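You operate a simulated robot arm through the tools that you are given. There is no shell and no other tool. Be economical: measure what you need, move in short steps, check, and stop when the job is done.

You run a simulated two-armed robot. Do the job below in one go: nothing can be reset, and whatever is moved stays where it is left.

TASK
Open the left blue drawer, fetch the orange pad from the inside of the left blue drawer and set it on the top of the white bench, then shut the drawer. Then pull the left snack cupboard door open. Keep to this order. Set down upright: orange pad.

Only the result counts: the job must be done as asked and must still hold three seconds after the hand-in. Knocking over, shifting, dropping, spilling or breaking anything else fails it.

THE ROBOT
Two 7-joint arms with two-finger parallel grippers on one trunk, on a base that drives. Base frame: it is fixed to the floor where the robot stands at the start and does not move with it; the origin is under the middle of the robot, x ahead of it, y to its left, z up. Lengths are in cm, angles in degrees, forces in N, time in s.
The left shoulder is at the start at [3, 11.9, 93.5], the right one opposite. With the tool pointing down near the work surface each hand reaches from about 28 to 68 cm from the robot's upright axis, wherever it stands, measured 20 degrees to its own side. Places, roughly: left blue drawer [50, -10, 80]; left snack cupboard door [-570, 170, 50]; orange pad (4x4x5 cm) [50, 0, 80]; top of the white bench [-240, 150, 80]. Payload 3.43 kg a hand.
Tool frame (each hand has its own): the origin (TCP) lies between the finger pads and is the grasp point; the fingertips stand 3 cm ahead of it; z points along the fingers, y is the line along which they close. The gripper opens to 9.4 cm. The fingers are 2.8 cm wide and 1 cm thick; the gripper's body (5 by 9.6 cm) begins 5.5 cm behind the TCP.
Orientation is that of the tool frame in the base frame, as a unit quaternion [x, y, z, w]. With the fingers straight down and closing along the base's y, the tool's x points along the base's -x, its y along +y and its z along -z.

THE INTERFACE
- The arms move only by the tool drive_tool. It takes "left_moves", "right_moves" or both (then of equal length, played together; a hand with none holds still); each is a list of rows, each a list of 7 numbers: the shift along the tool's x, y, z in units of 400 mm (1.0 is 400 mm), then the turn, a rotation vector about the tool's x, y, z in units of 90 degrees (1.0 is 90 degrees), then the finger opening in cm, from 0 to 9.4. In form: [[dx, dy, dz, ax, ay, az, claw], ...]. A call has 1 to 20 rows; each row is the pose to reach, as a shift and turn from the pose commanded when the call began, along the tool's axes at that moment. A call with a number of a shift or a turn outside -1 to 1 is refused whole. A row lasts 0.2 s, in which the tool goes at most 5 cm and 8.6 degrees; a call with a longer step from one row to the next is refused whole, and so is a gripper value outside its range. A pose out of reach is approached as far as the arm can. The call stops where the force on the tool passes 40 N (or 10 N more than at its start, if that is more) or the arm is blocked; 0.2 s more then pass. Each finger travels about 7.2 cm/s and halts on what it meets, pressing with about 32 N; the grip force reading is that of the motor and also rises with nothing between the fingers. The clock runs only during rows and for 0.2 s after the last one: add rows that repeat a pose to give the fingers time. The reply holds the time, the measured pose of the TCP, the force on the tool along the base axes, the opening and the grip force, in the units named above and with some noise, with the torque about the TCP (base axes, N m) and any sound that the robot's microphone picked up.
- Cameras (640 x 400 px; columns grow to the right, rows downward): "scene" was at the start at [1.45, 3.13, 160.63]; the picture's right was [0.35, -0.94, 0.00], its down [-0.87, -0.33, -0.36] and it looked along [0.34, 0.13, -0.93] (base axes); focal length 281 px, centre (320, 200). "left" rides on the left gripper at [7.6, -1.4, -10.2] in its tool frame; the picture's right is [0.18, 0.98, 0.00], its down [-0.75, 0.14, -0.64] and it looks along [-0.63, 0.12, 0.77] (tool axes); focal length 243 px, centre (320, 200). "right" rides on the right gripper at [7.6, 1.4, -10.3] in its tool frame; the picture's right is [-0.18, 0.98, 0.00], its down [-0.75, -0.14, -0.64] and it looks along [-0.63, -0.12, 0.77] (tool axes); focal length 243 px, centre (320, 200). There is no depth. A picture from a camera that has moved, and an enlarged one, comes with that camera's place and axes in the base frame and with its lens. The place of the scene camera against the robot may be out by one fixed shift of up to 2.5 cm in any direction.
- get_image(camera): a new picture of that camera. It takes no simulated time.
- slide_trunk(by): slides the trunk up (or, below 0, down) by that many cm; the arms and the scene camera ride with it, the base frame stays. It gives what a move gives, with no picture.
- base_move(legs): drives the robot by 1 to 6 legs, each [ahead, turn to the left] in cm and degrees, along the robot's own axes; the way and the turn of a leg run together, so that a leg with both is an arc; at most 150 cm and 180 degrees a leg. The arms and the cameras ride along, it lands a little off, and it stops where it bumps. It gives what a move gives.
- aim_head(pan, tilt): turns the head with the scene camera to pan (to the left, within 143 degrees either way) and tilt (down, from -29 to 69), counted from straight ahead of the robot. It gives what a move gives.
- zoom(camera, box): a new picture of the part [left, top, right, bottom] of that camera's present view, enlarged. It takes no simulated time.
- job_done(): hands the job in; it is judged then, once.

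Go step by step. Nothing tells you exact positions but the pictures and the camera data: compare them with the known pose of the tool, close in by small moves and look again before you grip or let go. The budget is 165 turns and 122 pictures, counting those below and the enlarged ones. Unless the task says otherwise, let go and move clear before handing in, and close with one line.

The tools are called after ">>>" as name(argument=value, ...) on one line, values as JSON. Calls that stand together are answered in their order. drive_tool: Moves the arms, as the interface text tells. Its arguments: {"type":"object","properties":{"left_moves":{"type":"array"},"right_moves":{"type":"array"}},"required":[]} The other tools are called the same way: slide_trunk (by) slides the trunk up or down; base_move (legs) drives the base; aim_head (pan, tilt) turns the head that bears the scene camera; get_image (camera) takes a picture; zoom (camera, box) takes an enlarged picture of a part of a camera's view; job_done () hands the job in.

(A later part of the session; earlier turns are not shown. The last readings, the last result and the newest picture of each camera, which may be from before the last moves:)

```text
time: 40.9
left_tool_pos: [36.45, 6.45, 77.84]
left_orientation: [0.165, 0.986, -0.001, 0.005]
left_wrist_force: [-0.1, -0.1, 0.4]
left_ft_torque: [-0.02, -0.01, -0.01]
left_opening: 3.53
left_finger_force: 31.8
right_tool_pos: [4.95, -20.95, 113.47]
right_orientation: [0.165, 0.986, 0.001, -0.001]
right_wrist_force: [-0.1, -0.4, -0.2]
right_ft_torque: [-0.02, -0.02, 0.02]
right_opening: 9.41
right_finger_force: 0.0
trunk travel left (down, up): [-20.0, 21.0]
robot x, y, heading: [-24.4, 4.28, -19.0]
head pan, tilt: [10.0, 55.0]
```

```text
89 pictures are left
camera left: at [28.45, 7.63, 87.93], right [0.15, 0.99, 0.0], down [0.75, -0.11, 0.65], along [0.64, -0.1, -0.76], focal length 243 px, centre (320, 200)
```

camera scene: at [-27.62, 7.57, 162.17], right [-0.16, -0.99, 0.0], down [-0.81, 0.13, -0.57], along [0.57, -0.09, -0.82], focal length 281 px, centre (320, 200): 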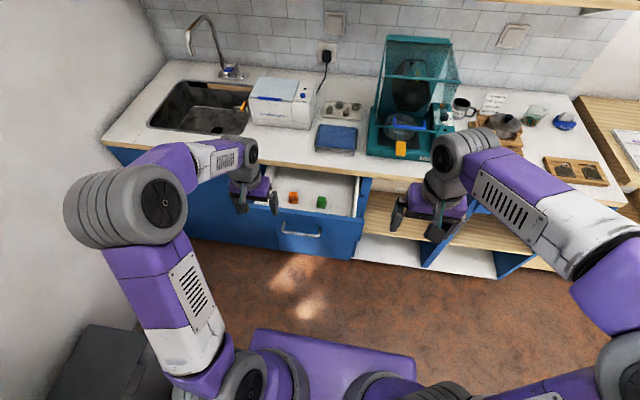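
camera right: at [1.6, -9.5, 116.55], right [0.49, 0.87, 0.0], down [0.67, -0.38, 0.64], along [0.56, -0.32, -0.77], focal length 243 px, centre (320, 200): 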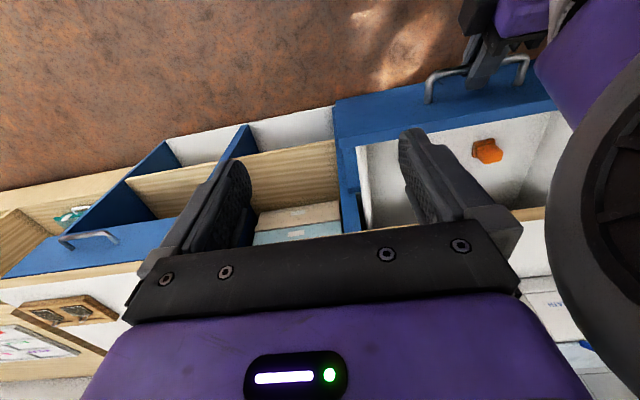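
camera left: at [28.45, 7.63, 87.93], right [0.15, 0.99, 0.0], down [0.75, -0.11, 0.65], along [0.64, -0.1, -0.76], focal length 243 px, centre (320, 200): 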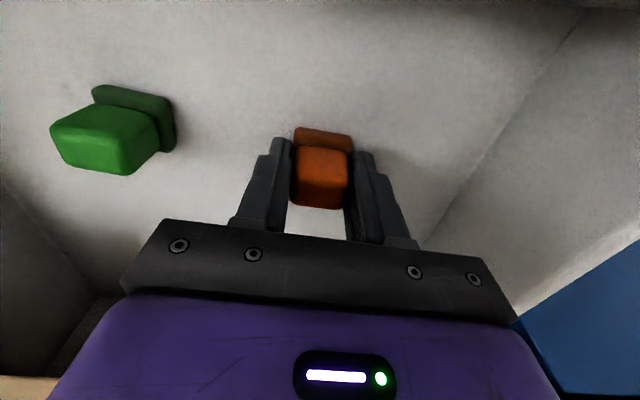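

Gripped at 3.5 cm. Lift straight up.

>>> drive_tool(left_moves=[[0, 0, -0.06, 0, 0, 0, 1], [0, 0, -0.14, 0, 0, 0, 1], [0, 0, -0.24, 0, 0, 0, 1], [0, 0, -0.34, 0, 0, 0, 1], [0, 0, -0.44, 0, 0, 0, 1], [0, 0, -0.55, 0, 0, 0, 1], [0, 0, -0.55, 0, 0, 0, 1]])

>>> get_image(camera="left")

>>> aim_head(pan=135, tilt=15)

>>> get_image(camera="scene")

```text
time: 42.5
left_tool_pos: [36.2, 6.73, 99.89]
left_orientation: [0.165, 0.986, -0.001, 0.003]
left_wrist_force: [0.7, 0.5, -1.1]
left_ft_torque: [0.0, 0.01, 0.02]
left_opening: 3.05
left_finger_force: 31.7
right_tool_pos: [4.87, -20.77, 113.44]
right_orientation: [0.165, 0.986, 0.0, 0.0]
right_wrist_force: [0.2, 0.3, 0.6]
right_ft_torque: [0.01, 0.0, 0.01]
right_opening: 9.41
right_finger_force: 0.0
trunk travel left (down, up): [-20.0, 21.0]
robot x, y, heading: [-24.57, 4.41, -18.8]
head pan, tilt: [10.0, 55.0]
```

```text
88 pictures are left
camera left: at [28.28, 7.77, 109.96], right [0.15, 0.99, 0.0], down [0.75, -0.11, 0.65], along [0.64, -0.1, -0.76], focal length 243 px, centre (320, 200)
```

left: 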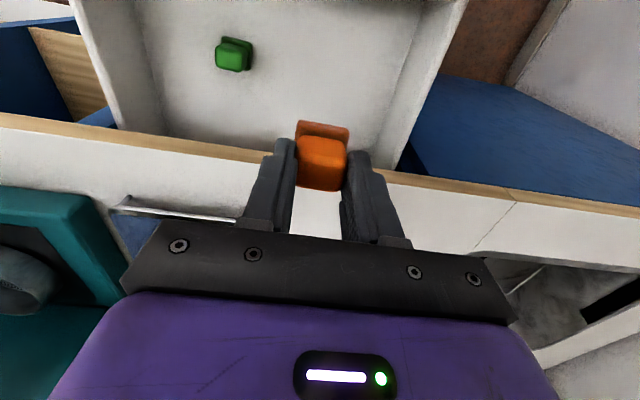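

```text
time: 44.5
left_tool_pos: [36.1, 6.74, 99.81]
left_orientation: [0.165, 0.986, -0.002, 0.004]
left_wrist_force: [-0.7, -0.1, 0.5]
left_ft_torque: [0.0, 0.04, -0.04]
left_opening: 3.05
left_finger_force: 31.5
right_tool_pos: [4.85, -20.77, 113.48]
right_orientation: [0.165, 0.986, 0.0, 0.001]
right_wrist_force: [0.2, 0.1, 0.3]
right_ft_torque: [0.02, -0.02, 0.03]
right_opening: 9.4
right_finger_force: 0.1
trunk travel left (down, up): [-20.0, 21.0]
robot x, y, heading: [-24.44, 4.02, -19.0]
head pan, tilt: [135.0, 15.0]
```

```text
87 pictures are left
camera scene: at [-32.23, 14.82, 168.2], right [0.9, 0.44, 0.0], down [0.11, -0.23, -0.97], along [-0.42, 0.87, -0.26], focal length 281 px, centre (320, 200)
```

scene: 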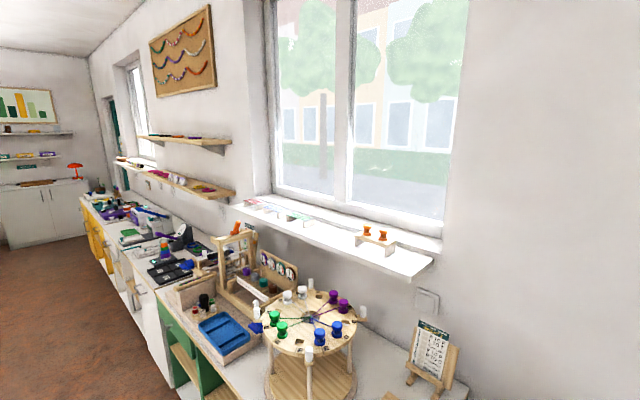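

The pad is held. The white bench lies along the left wall beyond the green one. I'll back away from the counter, tuck the hand in, turn around clockwise and drive along the benches.

>>> base_move(legs=[[-60, 0]])

>>> drive_tool(left_moves=[[0.1, 0, -0.02, 0, 0, 0, 1], [0.2, 0, -0.04, 0, 0, 0, 1], [0.3, 0, -0.06, 0, 0, 0, 1], [0.375, 0, -0.08, 0, 0, 0, 1], [0.375, 0, -0.08, 0, 0, 0, 1]])

>>> base_move(legs=[[0, -87], [0, -87], [100, 0]])

>>> aim_head(pan=-50, tilt=35)

>>> get_image(camera="scene")

```text
time: 47.9
left_tool_pos: [-20.55, 26.19, 99.87]
left_orientation: [0.165, 0.986, -0.003, 0.004]
left_wrist_force: [0.0, -0.2, -0.9]
left_ft_torque: [-0.03, -0.01, 0.02]
left_opening: 3.05
left_finger_force: 31.8
right_tool_pos: [-51.73, -1.31, 113.51]
right_orientation: [0.165, 0.986, 0.001, -0.001]
right_wrist_force: [0.2, 1.0, 0.3]
right_ft_torque: [0.02, -0.04, 0.01]
right_opening: 9.4
right_finger_force: 0.0
trunk travel left (down, up): [-20.0, 21.0]
robot x, y, heading: [-81.08, 23.76, -19.1]
head pan, tilt: [135.0, 15.0]
```

```text
time: 49.1
left_tool_pos: [-34.67, 30.99, 102.87]
left_orientation: [0.166, 0.986, -0.001, 0.004]
left_wrist_force: [0.8, 0.8, -0.8]
left_ft_torque: [-0.02, 0.02, 0.01]
left_opening: 3.03
left_finger_force: 32.1
right_tool_pos: [-51.84, -1.31, 113.4]
right_orientation: [0.166, 0.986, -0.001, 0.001]
right_wrist_force: [-0.8, 0.4, -0.1]
right_ft_torque: [0.02, 0.01, 0.05]
right_opening: 9.41
right_finger_force: 0.1
trunk travel left (down, up): [-20.0, 21.0]
robot x, y, heading: [-81.46, 23.7, -19.1]
head pan, tilt: [135.0, 15.0]
```

```text
time: 61.8
left_tool_pos: [-223.96, 36.27, 102.94]
left_orientation: [0.993, -0.121, -0.003, -0.002]
left_wrist_force: [0.1, -0.2, -1.0]
left_ft_torque: [0.04, 0.02, 0.0]
left_opening: 3.05
left_finger_force: 31.7
right_tool_pos: [-209.91, 69.97, 113.48]
right_orientation: [0.993, -0.12, 0.0, 0.0]
right_wrist_force: [0.6, -0.4, 0.3]
right_ft_torque: [0.03, -0.02, 0.03]
right_opening: 9.39
right_finger_force: 0.0
trunk travel left (down, up): [-20.0, 21.0]
robot x, y, heading: [-178.07, 48.04, 165.8]
head pan, tilt: [135.0, 15.0]
```

```text
time: 64.5
left_tool_pos: [-223.92, 36.22, 102.84]
left_orientation: [0.993, -0.12, -0.004, -0.002]
left_wrist_force: [0.3, -0.8, 0.1]
left_ft_torque: [-0.01, 0.01, -0.04]
left_opening: 3.09
left_finger_force: 32.2
right_tool_pos: [-209.89, 69.96, 113.47]
right_orientation: [0.993, -0.12, 0.0, 0.0]
right_wrist_force: [-0.2, -0.6, -1.1]
right_ft_torque: [-0.02, 0.02, -0.02]
right_opening: 9.39
right_finger_force: 0.0
trunk travel left (down, up): [-20.0, 21.0]
robot x, y, heading: [-178.14, 47.65, 166.5]
head pan, tilt: [-50.0, 35.0]
```

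```text
86 pictures are left
camera scene: at [-180.12, 56.07, 165.0], right [0.9, 0.44, 0.0], down [0.25, -0.51, -0.82], along [-0.36, 0.73, -0.57], focal length 281 px, centre (320, 200)
```

scene: 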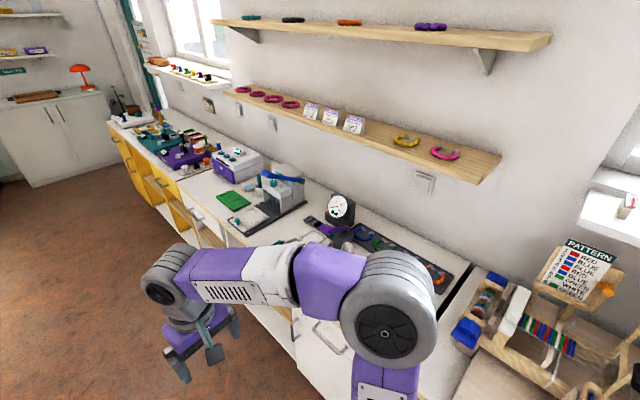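

The white bench is ahead on the right. Drive 55 cm on and turn to face it.

>>> base_move(legs=[[55, 0], [0, -94]])

>>> aim_head(pan=0, tilt=40)

>>> get_image(camera="scene")

```text
time: 71.7
left_tool_pos: [-239.69, 107.1, 102.86]
left_orientation: [-0.587, 0.81, 0.002, 0.004]
left_wrist_force: [-0.8, -0.3, -0.5]
left_ft_torque: [-0.01, -0.01, 0.03]
left_opening: 3.08
left_finger_force: 32.5
right_tool_pos: [-206.96, 90.52, 113.45]
right_orientation: [-0.587, 0.81, 0.0, 0.0]
right_wrist_force: [0.7, 0.0, 0.0]
right_ft_torque: [0.02, 0.03, -0.02]
right_opening: 9.39
right_finger_force: 0.1
trunk travel left (down, up): [-20.0, 21.0]
robot x, y, heading: [-231.85, 61.0, 72.0]
head pan, tilt: [-50.0, 35.0]
```

```text
time: 72.9
left_tool_pos: [-239.55, 107.03, 102.93]
left_orientation: [-0.587, 0.81, 0.002, 0.004]
left_wrist_force: [0.1, 0.5, 0.1]
left_ft_torque: [0.0, -0.03, 0.0]
left_opening: 3.09
left_finger_force: 31.9
right_tool_pos: [-207.04, 90.5, 113.43]
right_orientation: [-0.586, 0.81, 0.0, 0.0]
right_wrist_force: [0.3, 0.0, -0.3]
right_ft_torque: [-0.03, 0.0, -0.02]
right_opening: 9.39
right_finger_force: 0.1
trunk travel left (down, up): [-20.0, 21.0]
robot x, y, heading: [-231.55, 60.89, 72.0]
head pan, tilt: [0.0, 40.0]
```

```text
85 pictures are left
camera scene: at [-230.75, 67.18, 164.24], right [0.95, -0.31, 0.0], down [-0.2, -0.61, -0.77], along [0.24, 0.73, -0.64], focal length 281 px, centre (320, 200)
```

scene: 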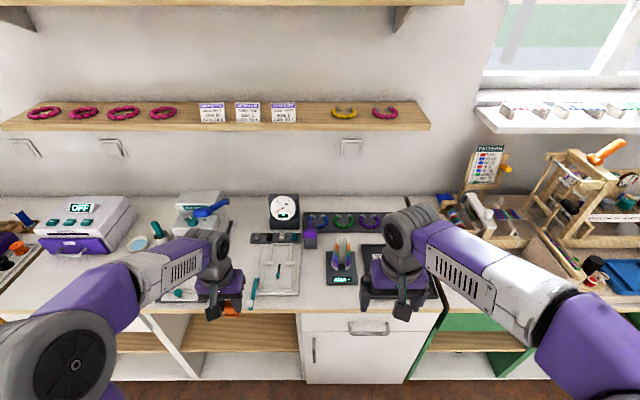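

>>> zoom(camera="scene", box=[20, 180, 260, 330])

>>> zoom(camera="scene", box=[220, 190, 460, 340])

```text
2.67 times, centred on (140, 255) of scene
camera zoom: at [-230.75, 67.18, 164.24], right [0.95, -0.31, 0.0], down [-0.2, -0.61, -0.77], along [0.24, 0.73, -0.64], focal length 749 px, centre (800, 53)
```

zoom: 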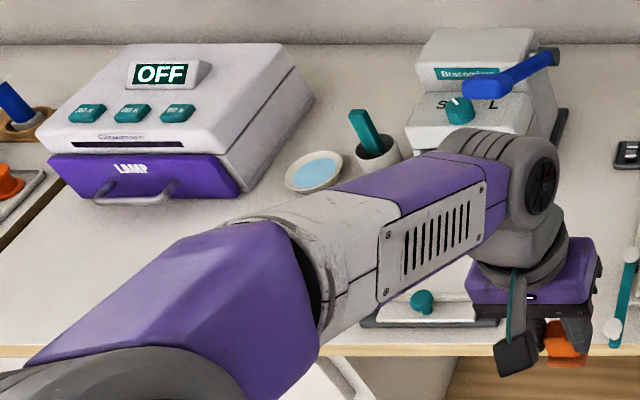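

```text
2.67 times, centred on (340, 265) of scene
camera zoom: at [-230.75, 67.18, 164.24], right [0.95, -0.31, 0.0], down [-0.2, -0.61, -0.77], along [0.24, 0.73, -0.64], focal length 749 px, centre (267, 27)
```

zoom: 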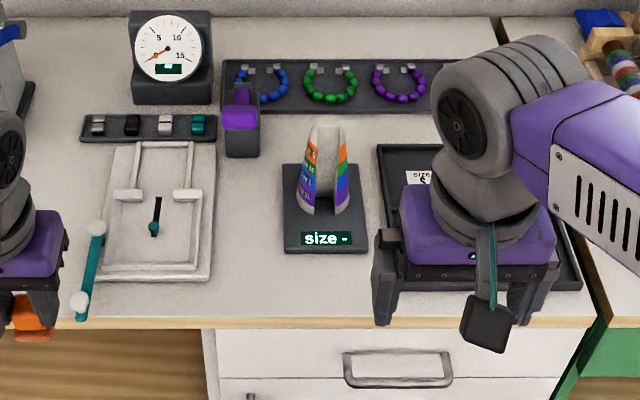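

Free spot: the bare strip in front of the "size" stand, about (-212, 114). I'll turn 20° right to bring it under the left hand, and look with both cameras.

>>> base_move(legs=[[0, -20]])

>>> get_image(camera="left")

>>> aim_head(pan=10, tilt=50)

>>> get_image(camera="scene")

```text
time: 74.3
left_tool_pos: [-223.2, 107.12, 102.8]
left_orientation: [-0.436, 0.9, 0.001, 0.003]
left_wrist_force: [0.5, -0.4, 0.2]
left_ft_torque: [0.01, 0.0, 0.01]
left_opening: 3.04
left_finger_force: 32.3
right_tool_pos: [-198.33, 80.26, 113.55]
right_orientation: [-0.436, 0.9, 0.0, 0.0]
right_wrist_force: [-0.1, -0.1, -0.3]
right_ft_torque: [-0.03, 0.01, 0.0]
right_opening: 9.41
right_finger_force: 0.1
trunk travel left (down, up): [-20.0, 21.0]
robot x, y, heading: [-231.51, 60.78, 51.7]
head pan, tilt: [0.0, 40.0]
```

```text
82 pictures are left
camera left: at [-227.02, 100.05, 113.01], right [-0.89, 0.46, 0.0], down [0.35, 0.68, 0.65], along [0.3, 0.57, -0.76], focal length 243 px, centre (320, 200)
```

left: 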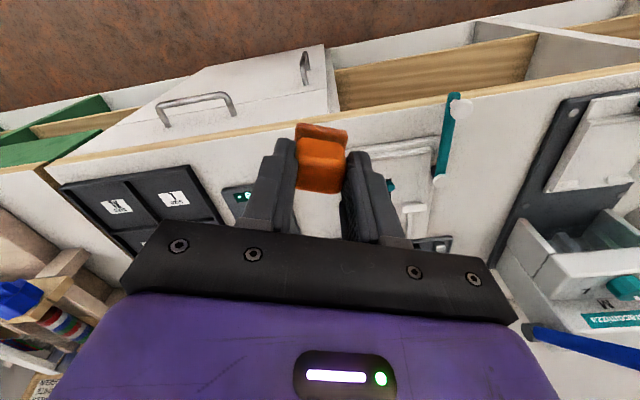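

```text
time: 75.1
left_tool_pos: [-223.27, 107.05, 103.06]
left_orientation: [-0.437, 0.9, 0.0, 0.004]
left_wrist_force: [0.7, -1.0, -0.1]
left_ft_torque: [0.0, -0.01, -0.03]
left_opening: 3.09
left_finger_force: 32.1
right_tool_pos: [-198.29, 80.25, 113.53]
right_orientation: [-0.437, 0.9, 0.0, -0.001]
right_wrist_force: [-0.4, 0.7, 0.5]
right_ft_torque: [0.01, 0.01, -0.03]
right_opening: 9.38
right_finger_force: 0.0
trunk travel left (down, up): [-20.0, 21.0]
robot x, y, heading: [-231.72, 60.98, 51.8]
head pan, tilt: [10.0, 50.0]
```

```text
81 pictures are left
camera scene: at [-230.69, 66.39, 162.83], right [0.88, -0.47, 0.0], down [-0.36, -0.67, -0.64], along [0.3, 0.57, -0.77], focal length 281 px, centre (320, 200)
```

scene: 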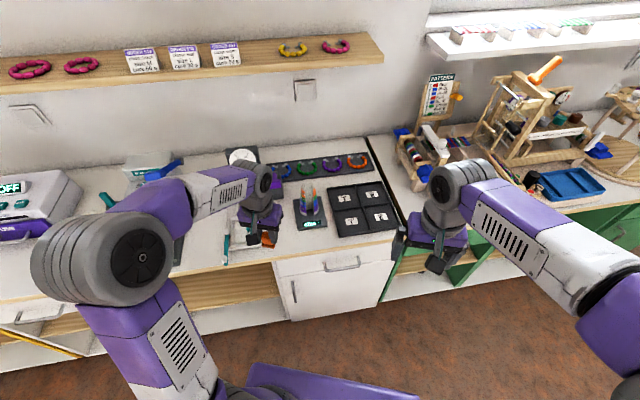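

>>> zoom(camera="scene", box=[210, 170, 410, 295])

>>> zoom(camera="left", box=[160, 60, 480, 260])

```text
3.20 times, centred on (310, 232) of scene
camera zoom: at [-230.69, 66.39, 162.83], right [0.88, -0.47, 0.0], down [-0.36, -0.67, -0.64], along [0.3, 0.57, -0.77], focal length 899 px, centre (352, 96)
```

zoom: 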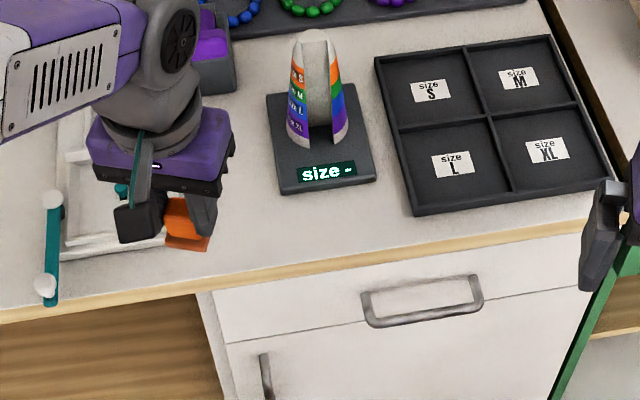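

```text
2.00 times, centred on (320, 160) of left
camera zoom: at [-227.05, 100.07, 113.0], right [-0.89, 0.46, 0.0], down [0.35, 0.68, 0.65], along [0.3, 0.57, -0.76], focal length 485 px, centre (320, 280)
```

zoom: 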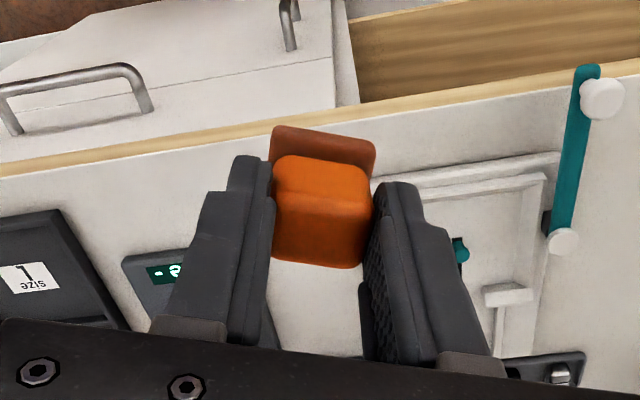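

Bench top is around z=82. The clear spot for the pad is about (-214.6, 114.0), in front of the tray/stand gap. Moving over it at a safe height first.

>>> drive_tool(left_moves=[[-0.1, -0.02, 0, 0, 0, 0, 1], [-0.2, -0.045, 0, 0, 0, 0, 1], [-0.27, -0.063, 0.05, 0, 0, 0, 1], [-0.27, -0.063, 0.13, 0, 0, 0, 1], [-0.27, -0.063, 0.2, 0, 0, 0, 1], [-0.27, -0.063, 0.25, 0, 0, 0, 1], [-0.27, -0.063, 0.25, 0, 0, 0, 1]])

>>> get_image(camera="left")

>>> zoom(camera="scene", box=[210, 170, 410, 295])

```text
time: 76.7
left_tool_pos: [-214.52, 113.89, 92.99]
left_orientation: [-0.436, 0.9, 0.001, 0.005]
left_wrist_force: [0.1, -0.4, -0.3]
left_ft_torque: [0.04, -0.01, -0.01]
left_opening: 3.04
left_finger_force: 32.1
right_tool_pos: [-198.27, 80.25, 113.42]
right_orientation: [-0.436, 0.9, 0.0, 0.0]
right_wrist_force: [-0.1, 0.1, 1.3]
right_ft_torque: [0.01, -0.01, 0.03]
right_opening: 9.4
right_finger_force: 0.2
trunk travel left (down, up): [-20.0, 21.0]
robot x, y, heading: [-231.76, 60.92, 51.8]
head pan, tilt: [10.0, 50.0]
```

```text
78 pictures are left
camera left: at [-218.29, 106.97, 103.04], right [-0.89, 0.46, 0.0], down [0.35, 0.68, 0.65], along [0.3, 0.57, -0.76], focal length 243 px, centre (320, 200)
```

left: 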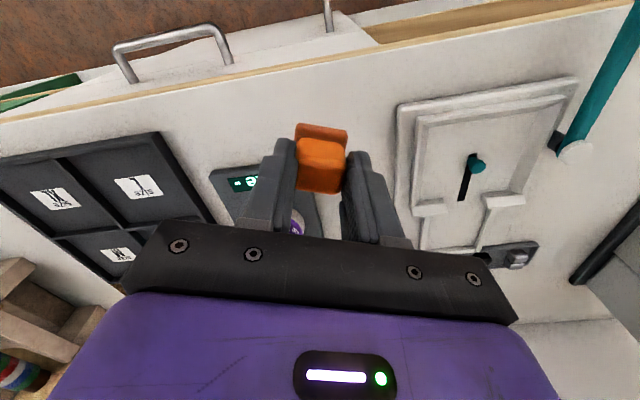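

```text
3.20 times, centred on (310, 232) of scene
camera zoom: at [-230.69, 66.37, 162.83], right [0.88, -0.47, 0.0], down [-0.36, -0.67, -0.64], along [0.3, 0.57, -0.77], focal length 899 px, centre (352, 96)
```

zoom: 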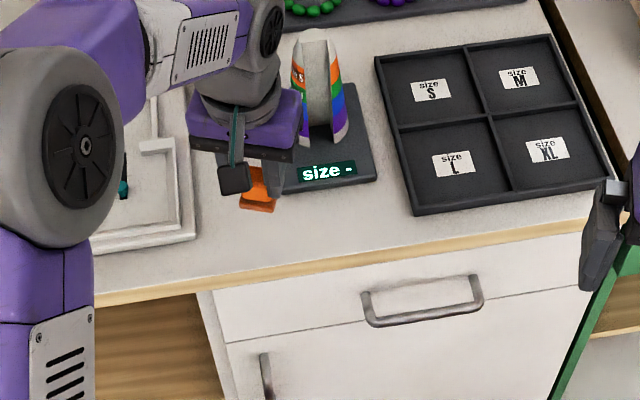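

The spot below is clear of edge, tray and stand. Lowering gently, watching force.

>>> drive_tool(left_moves=[[0, 0, 0.04, 0, 0, 0, 1], [0, 0, 0.08, 0, 0, 0, 1], [0, 0, 0.1, 0, 0, 0, 1], [0, 0, 0.1, 0, 0, 0, 1]])

>>> zoom(camera="scene", box=[250, 200, 330, 250])

```text
time: 77.7
left_tool_pos: [-214.49, 113.98, 88.99]
left_orientation: [-0.436, 0.9, 0.001, 0.004]
left_wrist_force: [0.6, 0.6, -0.4]
left_ft_torque: [-0.03, 0.0, 0.02]
left_opening: 3.06
left_finger_force: 31.9
right_tool_pos: [-198.25, 80.25, 113.4]
right_orientation: [-0.436, 0.9, 0.001, 0.0]
right_wrist_force: [-0.2, 0.4, 1.1]
right_ft_torque: [0.0, -0.01, 0.01]
right_opening: 9.38
right_finger_force: 0.1
trunk travel left (down, up): [-20.0, 21.0]
robot x, y, heading: [-231.45, 61.14, 51.8]
head pan, tilt: [10.0, 50.0]
```

```text
8.00 times, centred on (290, 225) of scene
camera zoom: at [-230.69, 66.38, 162.83], right [0.88, -0.47, 0.0], down [-0.36, -0.67, -0.64], along [0.3, 0.57, -0.77], focal length 2247 px, centre (560, 0)
```

zoom: 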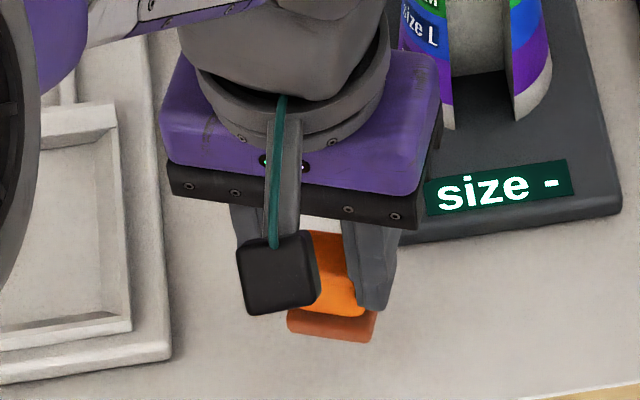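

>>> drive_tool(left_moves=[[0, 0, 0.006, 0, 0, 0, 1], [0, 0, 0.012, 0, 0, 0, 1], [0, 0, 0.018, 0, 0, 0, 1], [0, 0, 0.024, 0, 0, 0, 1]])

```text
time: 78.7
left_tool_pos: [-214.4, 114.05, 87.98]
left_orientation: [-0.436, 0.9, 0.001, 0.004]
left_wrist_force: [0.3, 0.0, -0.6]
left_ft_torque: [0.02, -0.02, 0.01]
left_opening: 3.08
left_finger_force: 31.6
right_tool_pos: [-198.29, 80.21, 113.44]
right_orientation: [-0.435, 0.9, 0.001, -0.001]
right_wrist_force: [-1.0, 0.9, -0.2]
right_ft_torque: [-0.01, 0.01, -0.01]
right_opening: 9.4
right_finger_force: 0.1
trunk travel left (down, up): [-20.0, 21.0]
robot x, y, heading: [-231.58, 60.61, 51.4]
head pan, tilt: [10.0, 50.0]
```

>>> drive_tool(left_moves=[[0, 0, 0.006, 0, 0, 0, 1], [0, 0, 0.012, 0, 0, 0, 1], [0, 0, 0.016, 0, 0, 0, 1]])

>>> zoom(camera="scene", box=[250, 200, 330, 250])

```text
time: 79.5
left_tool_pos: [-214.53, 114.1, 87.5]
left_orientation: [-0.436, 0.9, 0.002, 0.004]
left_wrist_force: [0.8, 0.1, -0.1]
left_ft_torque: [0.01, -0.02, -0.02]
left_opening: 3.07
left_finger_force: 31.8
right_tool_pos: [-198.21, 80.21, 113.51]
right_orientation: [-0.436, 0.9, 0.001, -0.001]
right_wrist_force: [-0.2, -0.4, 0.1]
right_ft_torque: [0.01, -0.01, -0.03]
right_opening: 9.38
right_finger_force: 0.1
trunk travel left (down, up): [-20.0, 21.0]
robot x, y, heading: [-232.07, 60.67, 51.7]
head pan, tilt: [10.0, 50.0]
```

```text
8.00 times, centred on (290, 225) of scene
camera zoom: at [-230.69, 66.39, 162.82], right [0.88, -0.47, 0.0], down [-0.36, -0.67, -0.64], along [0.3, 0.57, -0.77], focal length 2247 px, centre (560, 0)
```

zoom: 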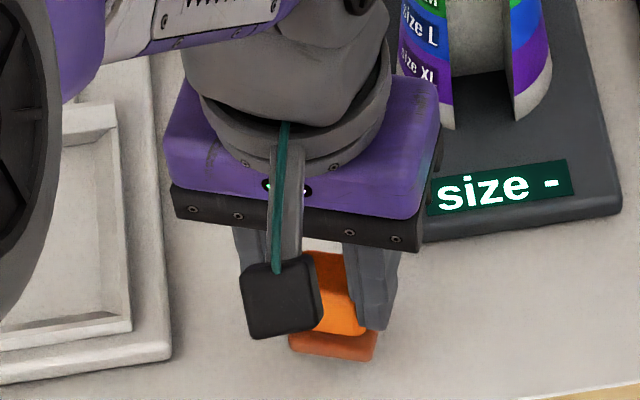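

>>> drive_tool(left_moves=[[0, 0, 0.005, 0, 0, 0, 1], [0, 0, 0.01, 0, 0, 0, 1], [0, 0, 0.015, 0, 0, 0, 1], [0, 0, 0.02, 0, 0, 0, 1]])

```text
time: 80.5
left_tool_pos: [-214.5, 113.97, 86.51]
left_orientation: [-0.437, 0.899, 0.001, 0.003]
left_wrist_force: [-1.1, 0.1, -0.5]
left_ft_torque: [-0.01, 0.01, 0.01]
left_opening: 3.05
left_finger_force: 31.5
right_tool_pos: [-198.3, 80.24, 113.44]
right_orientation: [-0.436, 0.9, -0.001, 0.0]
right_wrist_force: [-0.2, -0.3, -0.4]
right_ft_torque: [0.01, -0.03, 0.01]
right_opening: 9.39
right_finger_force: 0.1
trunk travel left (down, up): [-20.0, 21.0]
robot x, y, heading: [-231.54, 60.93, 51.9]
head pan, tilt: [10.0, 50.0]
```

>>> drive_tool(left_moves=[[0, 0, 0.005, 0, 0, 0, 1], [0, 0, 0.01, 0, 0, 0, 1], [0, 0, 0.015, 0, 0, 0, 1], [0, 0, 0.02, 0, 0, 0, 1]])

>>> zoom(camera="scene", box=[250, 200, 330, 250])

>>> get_image(camera="left")

```text
time: 81.5
left_tool_pos: [-214.49, 114.01, 85.83]
left_orientation: [-0.437, 0.9, 0.001, 0.004]
left_wrist_force: [-0.9, -0.3, 4.3]
left_ft_torque: [-0.02, 0.06, -0.01]
left_opening: 3.05
left_finger_force: 32.1
right_tool_pos: [-198.23, 80.22, 113.5]
right_orientation: [-0.436, 0.9, 0.001, 0.001]
right_wrist_force: [0.6, 0.0, -0.1]
right_ft_torque: [-0.02, 0.0, -0.01]
right_opening: 9.4
right_finger_force: 0.1
trunk travel left (down, up): [-20.0, 21.0]
robot x, y, heading: [-231.91, 60.6, 51.9]
head pan, tilt: [10.0, 50.0]
```

```text
8.00 times, centred on (290, 225) of scene
camera zoom: at [-230.72, 66.33, 162.83], right [0.88, -0.47, 0.0], down [-0.36, -0.67, -0.64], along [0.3, 0.57, -0.77], focal length 2247 px, centre (560, 0)
```

zoom: 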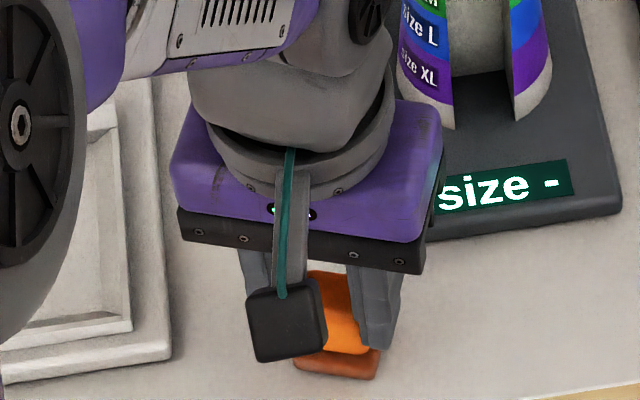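

```text
73 pictures are left
camera left: at [-218.27, 107.06, 95.95], right [-0.89, 0.46, 0.0], down [0.35, 0.68, 0.65], along [0.3, 0.57, -0.76], focal length 243 px, centre (320, 200)
```

left: 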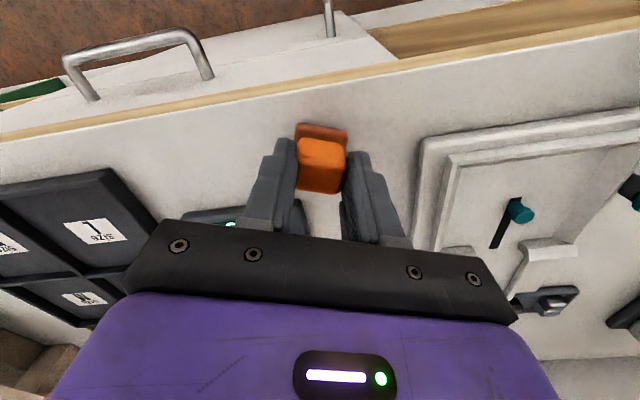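

Contact felt (4 N) at TCP z 85.8: the pad is on the bench. Open moderately and rise straight up.

>>> drive_tool(left_moves=[[0, 0, 0, 0, 0, 0, 3.6], [0, 0, 0, 0, 0, 0, 4.4], [0, 0, 0, 0, 0, 0, 5.4], [0, 0, 0, 0, 0, 0, 5.4], [0, 0, -0.05, 0, 0, 0, 5.4], [0, 0, -0.15, 0, 0, 0, 5.4], [0, 0, -0.26, 0, 0, 0, 5.4], [0, 0, -0.38, 0, 0, 0, 5.4], [0, 0, -0.45, 0, 0, 0, 5.4], [0, 0, -0.45, 0, 0, 0, 5.4]])

>>> get_image(camera="left")

```text
time: 83.7
left_tool_pos: [-214.66, 113.91, 103.86]
left_orientation: [-0.435, 0.9, 0.001, 0.004]
left_wrist_force: [0.1, 0.4, 0.8]
left_ft_torque: [0.0, -0.04, 0.02]
left_opening: 5.4
left_finger_force: 0.1
right_tool_pos: [-198.26, 80.15, 113.49]
right_orientation: [-0.435, 0.9, 0.0, 0.0]
right_wrist_force: [0.2, -0.6, 0.1]
right_ft_torque: [-0.03, -0.01, 0.01]
right_opening: 9.39
right_finger_force: 0.0
trunk travel left (down, up): [-20.0, 21.0]
robot x, y, heading: [-231.68, 60.84, 51.4]
head pan, tilt: [10.0, 50.0]
```

```text
72 pictures are left
camera left: at [-218.36, 106.94, 113.91], right [-0.89, 0.46, 0.0], down [0.35, 0.68, 0.65], along [0.3, 0.57, -0.76], focal length 243 px, centre (320, 200)
```

left: 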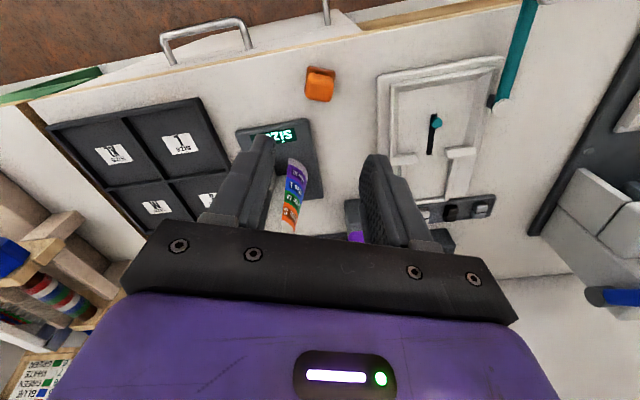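

The pad stands upright on the bench. Retract the hand, turn right and drive back towards the drawer.

>>> drive_tool(left_moves=[[0.1, 0, 0, 0, 0, 0, 3], [0.2, 0, 0, 0, 0, 0, 1], [0.28, 0, 0, 0, 0, 0, 0], [0.28, 0, 0, 0, 0, 0, 0]])

>>> zoom(camera="scene", box=[210, 170, 370, 270])

>>> base_move(legs=[[0, -66], [80, 0], [80, 0], [0, -5]])

>>> get_image(camera="scene")

```text
time: 84.7
left_tool_pos: [-221.54, 105.11, 103.71]
left_orientation: [-0.436, 0.9, 0.001, 0.003]
left_wrist_force: [0.5, 0.9, -0.9]
left_ft_torque: [-0.02, 0.02, -0.01]
left_opening: 0.0
left_finger_force: 31.8
right_tool_pos: [-198.22, 80.23, 113.41]
right_orientation: [-0.436, 0.9, -0.001, -0.001]
right_wrist_force: [0.3, 0.9, 0.6]
right_ft_torque: [0.02, 0.0, 0.0]
right_opening: 9.43
right_finger_force: 0.0
trunk travel left (down, up): [-20.0, 21.0]
robot x, y, heading: [-231.92, 60.87, 51.4]
head pan, tilt: [10.0, 50.0]
```

```text
4.00 times, centred on (290, 220) of scene
camera zoom: at [-230.63, 66.44, 162.82], right [0.88, -0.47, 0.0], down [-0.36, -0.68, -0.64], along [0.3, 0.57, -0.77], focal length 1123 px, centre (440, 120)
```

zoom: 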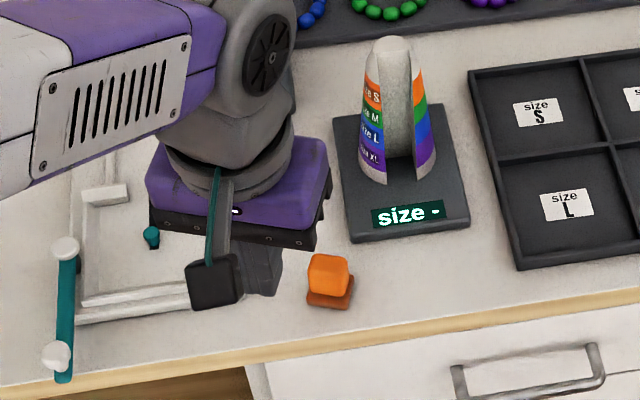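

```text
time: 96.2
left_tool_pos: [-31.56, 26.7, 103.6]
left_orientation: [0.167, 0.986, -0.001, 0.003]
left_wrist_force: [0.6, -1.0, -1.0]
left_ft_torque: [0.01, -0.02, 0.01]
left_opening: 0.0
left_finger_force: 31.7
right_tool_pos: [-47.37, -3.37, 113.32]
right_orientation: [0.167, 0.986, 0.0, 0.0]
right_wrist_force: [-0.7, 0.5, 0.1]
right_ft_torque: [0.01, 0.02, -0.02]
right_opening: 9.41
right_finger_force: 0.1
trunk travel left (down, up): [-20.0, 21.0]
robot x, y, heading: [-76.57, 22.29, -19.0]
head pan, tilt: [10.0, 50.0]
```

```text
70 pictures are left
camera scene: at [-72.76, 22.74, 162.82], right [-0.16, -0.99, 0.0], down [-0.76, 0.12, -0.64], along [0.63, -0.1, -0.77], focal length 281 px, centre (320, 200)
```

scene: 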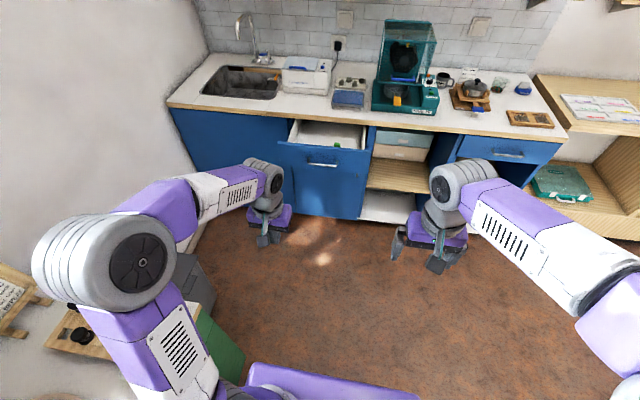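

Back in front. Drive forward 49 cm to working distance.

>>> base_move(legs=[[49, 0]])

>>> get_image(camera="left")

>>> get_image(camera="scene")

```text
time: 99.1
left_tool_pos: [15.0, 10.41, 103.71]
left_orientation: [0.167, 0.986, -0.002, 0.003]
left_wrist_force: [-0.1, 0.1, 0.1]
left_ft_torque: [0.01, 0.03, 0.03]
left_opening: 0.0
left_finger_force: 31.6
right_tool_pos: [-1.09, -19.57, 113.44]
right_orientation: [0.168, 0.986, 0.0, 0.001]
right_wrist_force: [0.0, 0.0, -0.6]
right_ft_torque: [0.0, -0.01, 0.0]
right_opening: 9.36
right_finger_force: 0.1
trunk travel left (down, up): [-20.0, 21.0]
robot x, y, heading: [-30.2, 5.76, -19.6]
head pan, tilt: [10.0, 50.0]
```

```text
69 pictures are left
camera left: at [7.19, 11.58, 113.79], right [0.15, 0.99, 0.0], down [0.75, -0.11, 0.65], along [0.64, -0.1, -0.76], focal length 243 px, centre (320, 200)
```

left: 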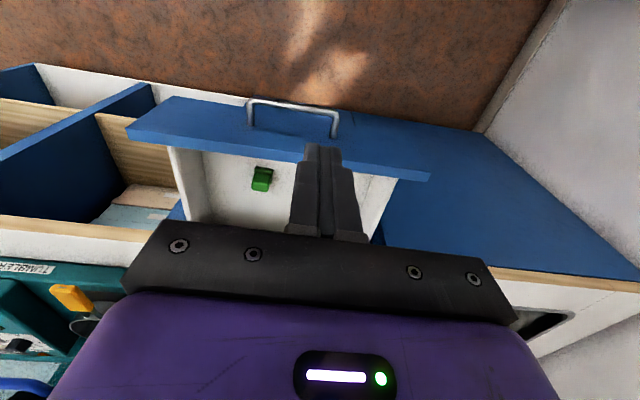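

```text
68 pictures are left
camera scene: at [-26.22, 6.55, 162.82], right [-0.16, -0.99, 0.0], down [-0.76, 0.12, -0.64], along [0.63, -0.1, -0.77], focal length 281 px, centre (320, 200)
```

scene: 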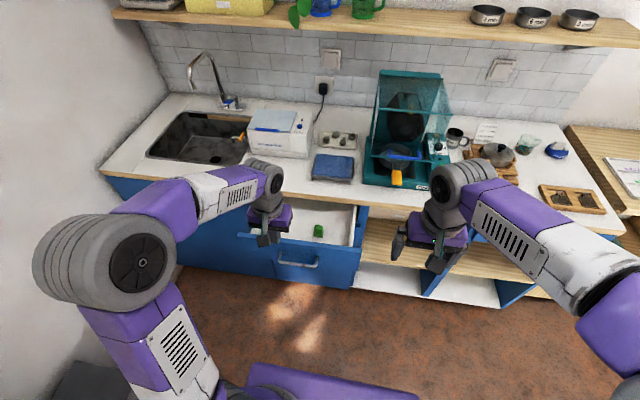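

Bar centre confirmed at (19.5, 5.8). Lower the closed fingers in front of the bar, then push it in.

>>> drive_tool(left_moves=[[0.05, -0.078, 0.05, 0, 0, 0, 0], [0.05, -0.078, 0.16, 0, 0, 0, 0], [0.05, -0.078, 0.27, 0, 0, 0, 0], [0.05, -0.078, 0.38, 0, 0, 0, 0], [0.05, -0.078, 0.49, 0, 0, 0, 0], [0.05, -0.078, 0.59, 0, 0, 0, 0], [0.05, -0.078, 0.667, 0, 0, 0, 0], [0.05, -0.078, 0.667, 0, 0, 0, 0]])

>>> get_image(camera="left")

```text
time: 100.9
left_tool_pos: [12.17, 7.97, 76.97]
left_orientation: [0.168, 0.986, -0.002, 0.004]
left_wrist_force: [0.5, 0.5, -1.3]
left_ft_torque: [0.02, -0.01, -0.02]
left_opening: 0.0
left_finger_force: 32.0
right_tool_pos: [-1.04, -19.53, 113.48]
right_orientation: [0.168, 0.986, 0.0, 0.0]
right_wrist_force: [-0.1, 0.1, -0.5]
right_ft_torque: [-0.03, -0.02, 0.02]
right_opening: 9.41
right_finger_force: 0.0
trunk travel left (down, up): [-20.0, 21.0]
robot x, y, heading: [-30.17, 5.79, -19.4]
head pan, tilt: [10.0, 50.0]
```

```text
67 pictures are left
camera left: at [4.29, 9.19, 87.05], right [0.15, 0.99, 0.0], down [0.75, -0.11, 0.65], along [0.64, -0.1, -0.76], focal length 243 px, centre (320, 200)
```

left: 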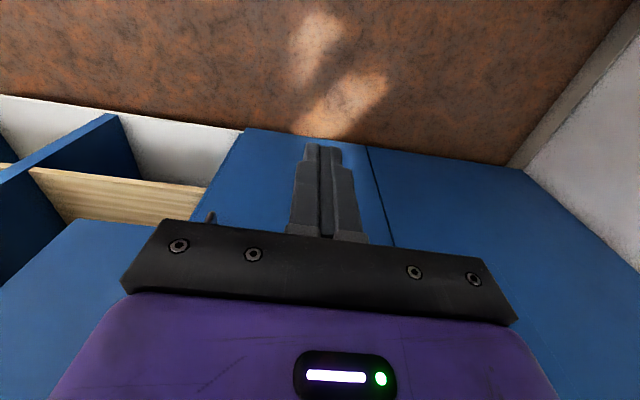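

>>> drive_tool(left_moves=[[-0.05, 0, 0, 0, 0, 0, 0], [-0.1, 0, 0, 0, 0, 0, 0], [-0.13, 0, 0, 0, 0, 0, 0], [-0.155, 0, 0, 0, 0, 0, 0], [-0.18, 0, 0, 0, 0, 0, 0], [-0.21, 0, 0, 0, 0, 0, 0], [-0.25, 0, 0, 0, 0, 0, 0], [-0.29, 0, 0, 0, 0, 0, 0], [-0.33, 0, 0, 0, 0, 0, 0], [-0.37, 0, 0, 0, 0, 0, 0], [-0.41, 0, 0, 0, 0, 0, 0], [-0.45, 0, 0, 0, 0, 0, 0], [-0.49, 0, 0, 0, 0, 0, 0]])

>>> get_image(camera="scene")

```text
time: 103.7
left_tool_pos: [30.88, 1.53, 77.14]
left_orientation: [0.167, 0.986, -0.001, 0.004]
left_wrist_force: [0.7, 0.1, 0.3]
left_ft_torque: [0.0, 0.0, -0.02]
left_opening: 0.0
left_finger_force: 32.3
right_tool_pos: [-1.05, -19.63, 113.41]
right_orientation: [0.168, 0.986, 0.0, 0.001]
right_wrist_force: [-0.5, -0.5, -0.7]
right_ft_torque: [-0.03, 0.01, -0.04]
right_opening: 9.41
right_finger_force: 0.1
trunk travel left (down, up): [-20.0, 21.0]
robot x, y, heading: [-30.38, 5.36, -19.2]
head pan, tilt: [10.0, 50.0]
```

```text
66 pictures are left
camera scene: at [-26.24, 6.56, 162.82], right [-0.16, -0.99, 0.0], down [-0.76, 0.12, -0.64], along [0.63, -0.1, -0.77], focal length 281 px, centre (320, 200)
```

scene: 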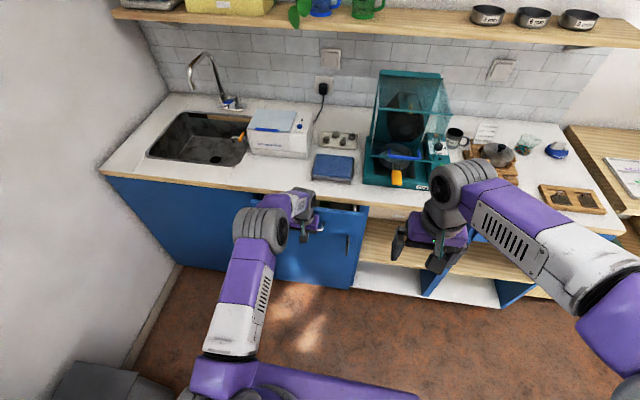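

Nearly shut; push the last ~5-6 cm until it stops.

>>> drive_tool(left_moves=[[-0.03, 0, 0, 0, 0, 0, 0], [-0.06, 0, 0, 0, 0, 0, 0], [-0.09, 0, 0, 0, 0, 0, 0], [-0.11, 0, 0, 0, 0, 0, 0], [-0.12, 0, 0, 0, 0, 0, 0], [-0.13, 0, 0, 0, 0, 0, 0], [-0.14, 0, 0, 0, 0, 0, 0], [-0.15, 0, 0, 0, 0, 0, 0]])

>>> zoom(camera="scene", box=[210, 160, 410, 285])

```text
time: 105.4
left_tool_pos: [35.37, -0.13, 77.08]
left_orientation: [0.166, 0.986, 0.0, -0.007]
left_wrist_force: [-17.3, 6.1, 7.0]
left_ft_torque: [0.02, -0.3, 0.24]
left_opening: 0.0
left_finger_force: 32.4
right_tool_pos: [-1.3, -19.71, 113.55]
right_orientation: [0.167, 0.986, -0.001, 0.001]
right_wrist_force: [0.1, -0.2, 0.0]
right_ft_torque: [-0.02, 0.04, -0.03]
right_opening: 9.36
right_finger_force: 0.0
trunk travel left (down, up): [-20.0, 21.0]
robot x, y, heading: [-30.04, 5.63, -19.1]
head pan, tilt: [10.0, 50.0]
stopped in row 8 (left hand): the force on the tool passed its limit at 46 N (the readings are from after the stop); the commanded pose is now the measured one
```

```text
3.20 times, centred on (310, 222) of scene
camera zoom: at [-26.61, 6.63, 162.84], right [-0.16, -0.99, 0.0], down [-0.76, 0.12, -0.64], along [0.64, -0.1, -0.77], focal length 899 px, centre (352, 128)
```

zoom: 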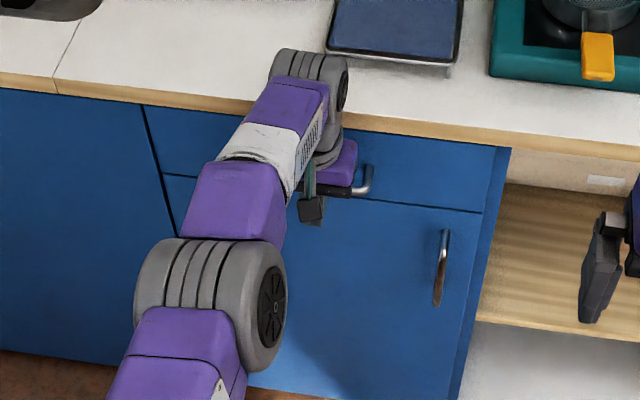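

The drawer hit its stop and looks flush. Back the hand off, raise it and verify.

>>> drive_tool(left_moves=[[0.04, 0, 0, 0, 0, 0, 0], [0.1, 0, 0, 0, 0, 0, 0], [0.18, 0, -0.03, 0, 0, 0, 0], [0.26, 0, -0.1, 0, 0, 0, 0], [0.34, 0, -0.2, 0, 0, 0, 0], [0.42, 0, -0.3, 0, 0, 0, 0], [0.46, 0.06, -0.41, 0, 0, 0, 0], [0.46, 0.1, -0.52, 0, 0, 0, 0], [0.46, 0.1, -0.62, 0, 0, 0, 0], [0.46, 0.1, -0.62, 0, 0, 0, 0]])

>>> zoom(camera="scene", box=[210, 160, 410, 285])

>>> zoom(camera="left", box=[120, 0, 520, 250])

```text
refused: row 5 steps farther than a row can; nothing moved
```

```text
3.20 times, centred on (310, 222) of scene
camera zoom: at [-26.61, 6.63, 162.84], right [-0.16, -0.99, 0.0], down [-0.76, 0.12, -0.64], along [0.64, -0.1, -0.77], focal length 899 px, centre (352, 128)
```

zoom: 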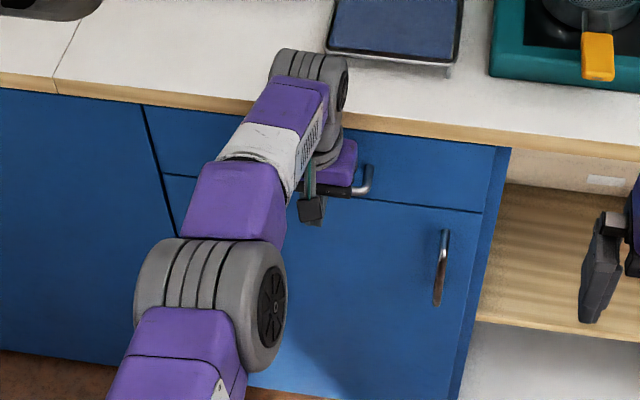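

```text
1.60 times, centred on (320, 125) of left
camera zoom: at [27.68, 1.05, 87.29], right [0.15, 0.99, 0.0], down [0.77, -0.12, 0.63], along [0.62, -0.09, -0.78], focal length 388 px, centre (320, 320)
```

zoom: 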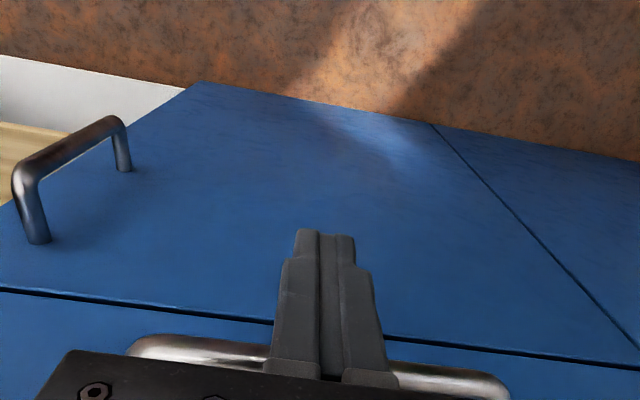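

The move was refused for a too-long step; redo with smaller steps.

>>> drive_tool(left_moves=[[0.04, 0, 0, 0, 0, 0, 0], [0.1, 0, 0, 0, 0, 0, 0], [0.18, 0, -0.02, 0, 0, 0, 0], [0.26, 0, -0.06, 0, 0, 0, 0], [0.33, 0, -0.12, 0, 0, 0, 0], [0.38, 0, -0.2, 0, 0, 0, 0], [0.42, 0.02, -0.3, 0, 0, 0, 0], [0.44, 0.05, -0.4, 0, 0, 0, 0], [0.44, 0.08, -0.5, 0, 0, 0, 0], [0.44, 0.1, -0.6, 0, 0, 0, 0], [0.44, 0.1, -0.62, 0, 0, 0, 0]])

>>> zoom(camera="scene", box=[210, 160, 410, 285])

```text
time: 107.8
left_tool_pos: [20.44, 9.51, 102.0]
left_orientation: [0.167, 0.986, 0.0, -0.005]
left_wrist_force: [-0.3, 0.0, -1.3]
left_ft_torque: [-0.01, 0.0, 0.03]
left_opening: 0.0
left_finger_force: 31.8
right_tool_pos: [-1.12, -19.55, 113.52]
right_orientation: [0.168, 0.986, 0.0, 0.0]
right_wrist_force: [0.2, 0.0, 0.5]
right_ft_torque: [0.0, 0.02, -0.01]
right_opening: 9.4
right_finger_force: 0.1
trunk travel left (down, up): [-20.0, 21.0]
robot x, y, heading: [-30.25, 5.65, -19.4]
head pan, tilt: [10.0, 50.0]
```

```text
3.20 times, centred on (310, 222) of scene
camera zoom: at [-26.32, 6.58, 162.82], right [-0.16, -0.99, 0.0], down [-0.76, 0.12, -0.64], along [0.63, -0.1, -0.77], focal length 899 px, centre (352, 128)
```

zoom: 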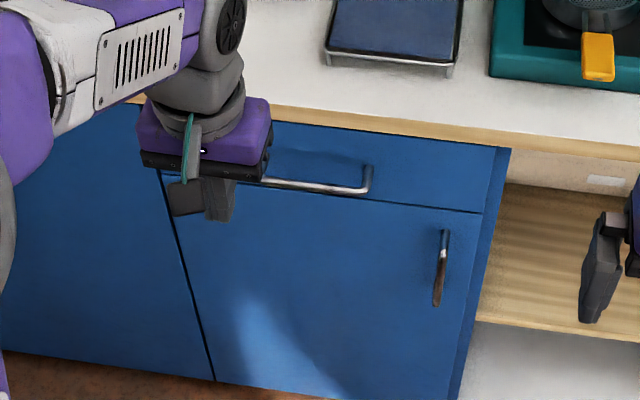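

Drawer shut. Now off to the snack cupboard at the far end: back off, turn around, and drive along the aisle, looking on the way.

>>> base_move(legs=[[-50, 0], [0, -89], [0, -88.5], [150, 0], [100, 0]])

>>> aim_head(pan=0, tilt=25)

>>> get_image(camera="scene")

```text
time: 130.1
left_tool_pos: [-367.94, 86.25, 102.02]
left_orientation: [0.99, -0.143, 0.005, 0.0]
left_wrist_force: [-0.1, 0.4, -0.1]
left_ft_torque: [0.03, -0.04, 0.0]
left_opening: 0.01
left_finger_force: 32.2
right_tool_pos: [-347.84, 116.44, 113.44]
right_orientation: [0.99, -0.143, 0.0, -0.001]
right_wrist_force: [-0.2, -0.6, 0.1]
right_ft_torque: [-0.02, -0.01, 0.0]
right_opening: 9.38
right_finger_force: 0.1
trunk travel left (down, up): [-20.0, 21.0]
robot x, y, heading: [-317.29, 92.88, 163.4]
head pan, tilt: [10.0, 50.0]
```

```text
time: 131.0
left_tool_pos: [-367.88, 86.23, 102.04]
left_orientation: [0.99, -0.143, 0.004, 0.0]
left_wrist_force: [0.4, -0.2, 0.1]
left_ft_torque: [0.01, -0.02, -0.03]
left_opening: 0.0
left_finger_force: 32.3
right_tool_pos: [-347.71, 116.38, 113.37]
right_orientation: [0.99, -0.143, 0.001, 0.0]
right_wrist_force: [0.2, -0.4, 0.1]
right_ft_torque: [0.02, 0.0, 0.0]
right_opening: 9.41
right_finger_force: 0.0
trunk travel left (down, up): [-20.0, 21.0]
robot x, y, heading: [-317.2, 92.54, 163.8]
head pan, tilt: [0.0, 25.0]
```

```text
61 pictures are left
camera scene: at [-324.06, 95.56, 166.57], right [0.28, 0.96, 0.0], down [0.41, -0.12, -0.91], along [-0.87, 0.26, -0.42], focal length 281 px, centre (320, 200)
```

scene: 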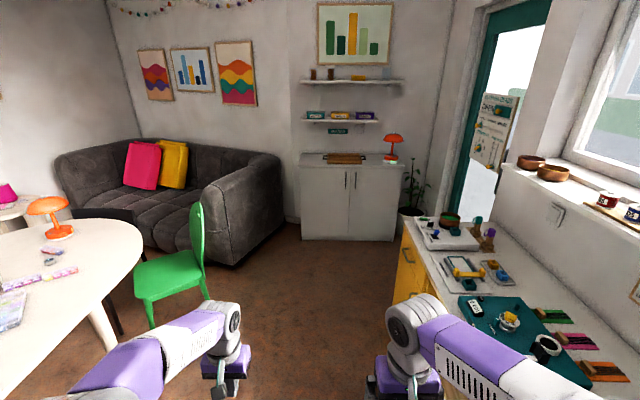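

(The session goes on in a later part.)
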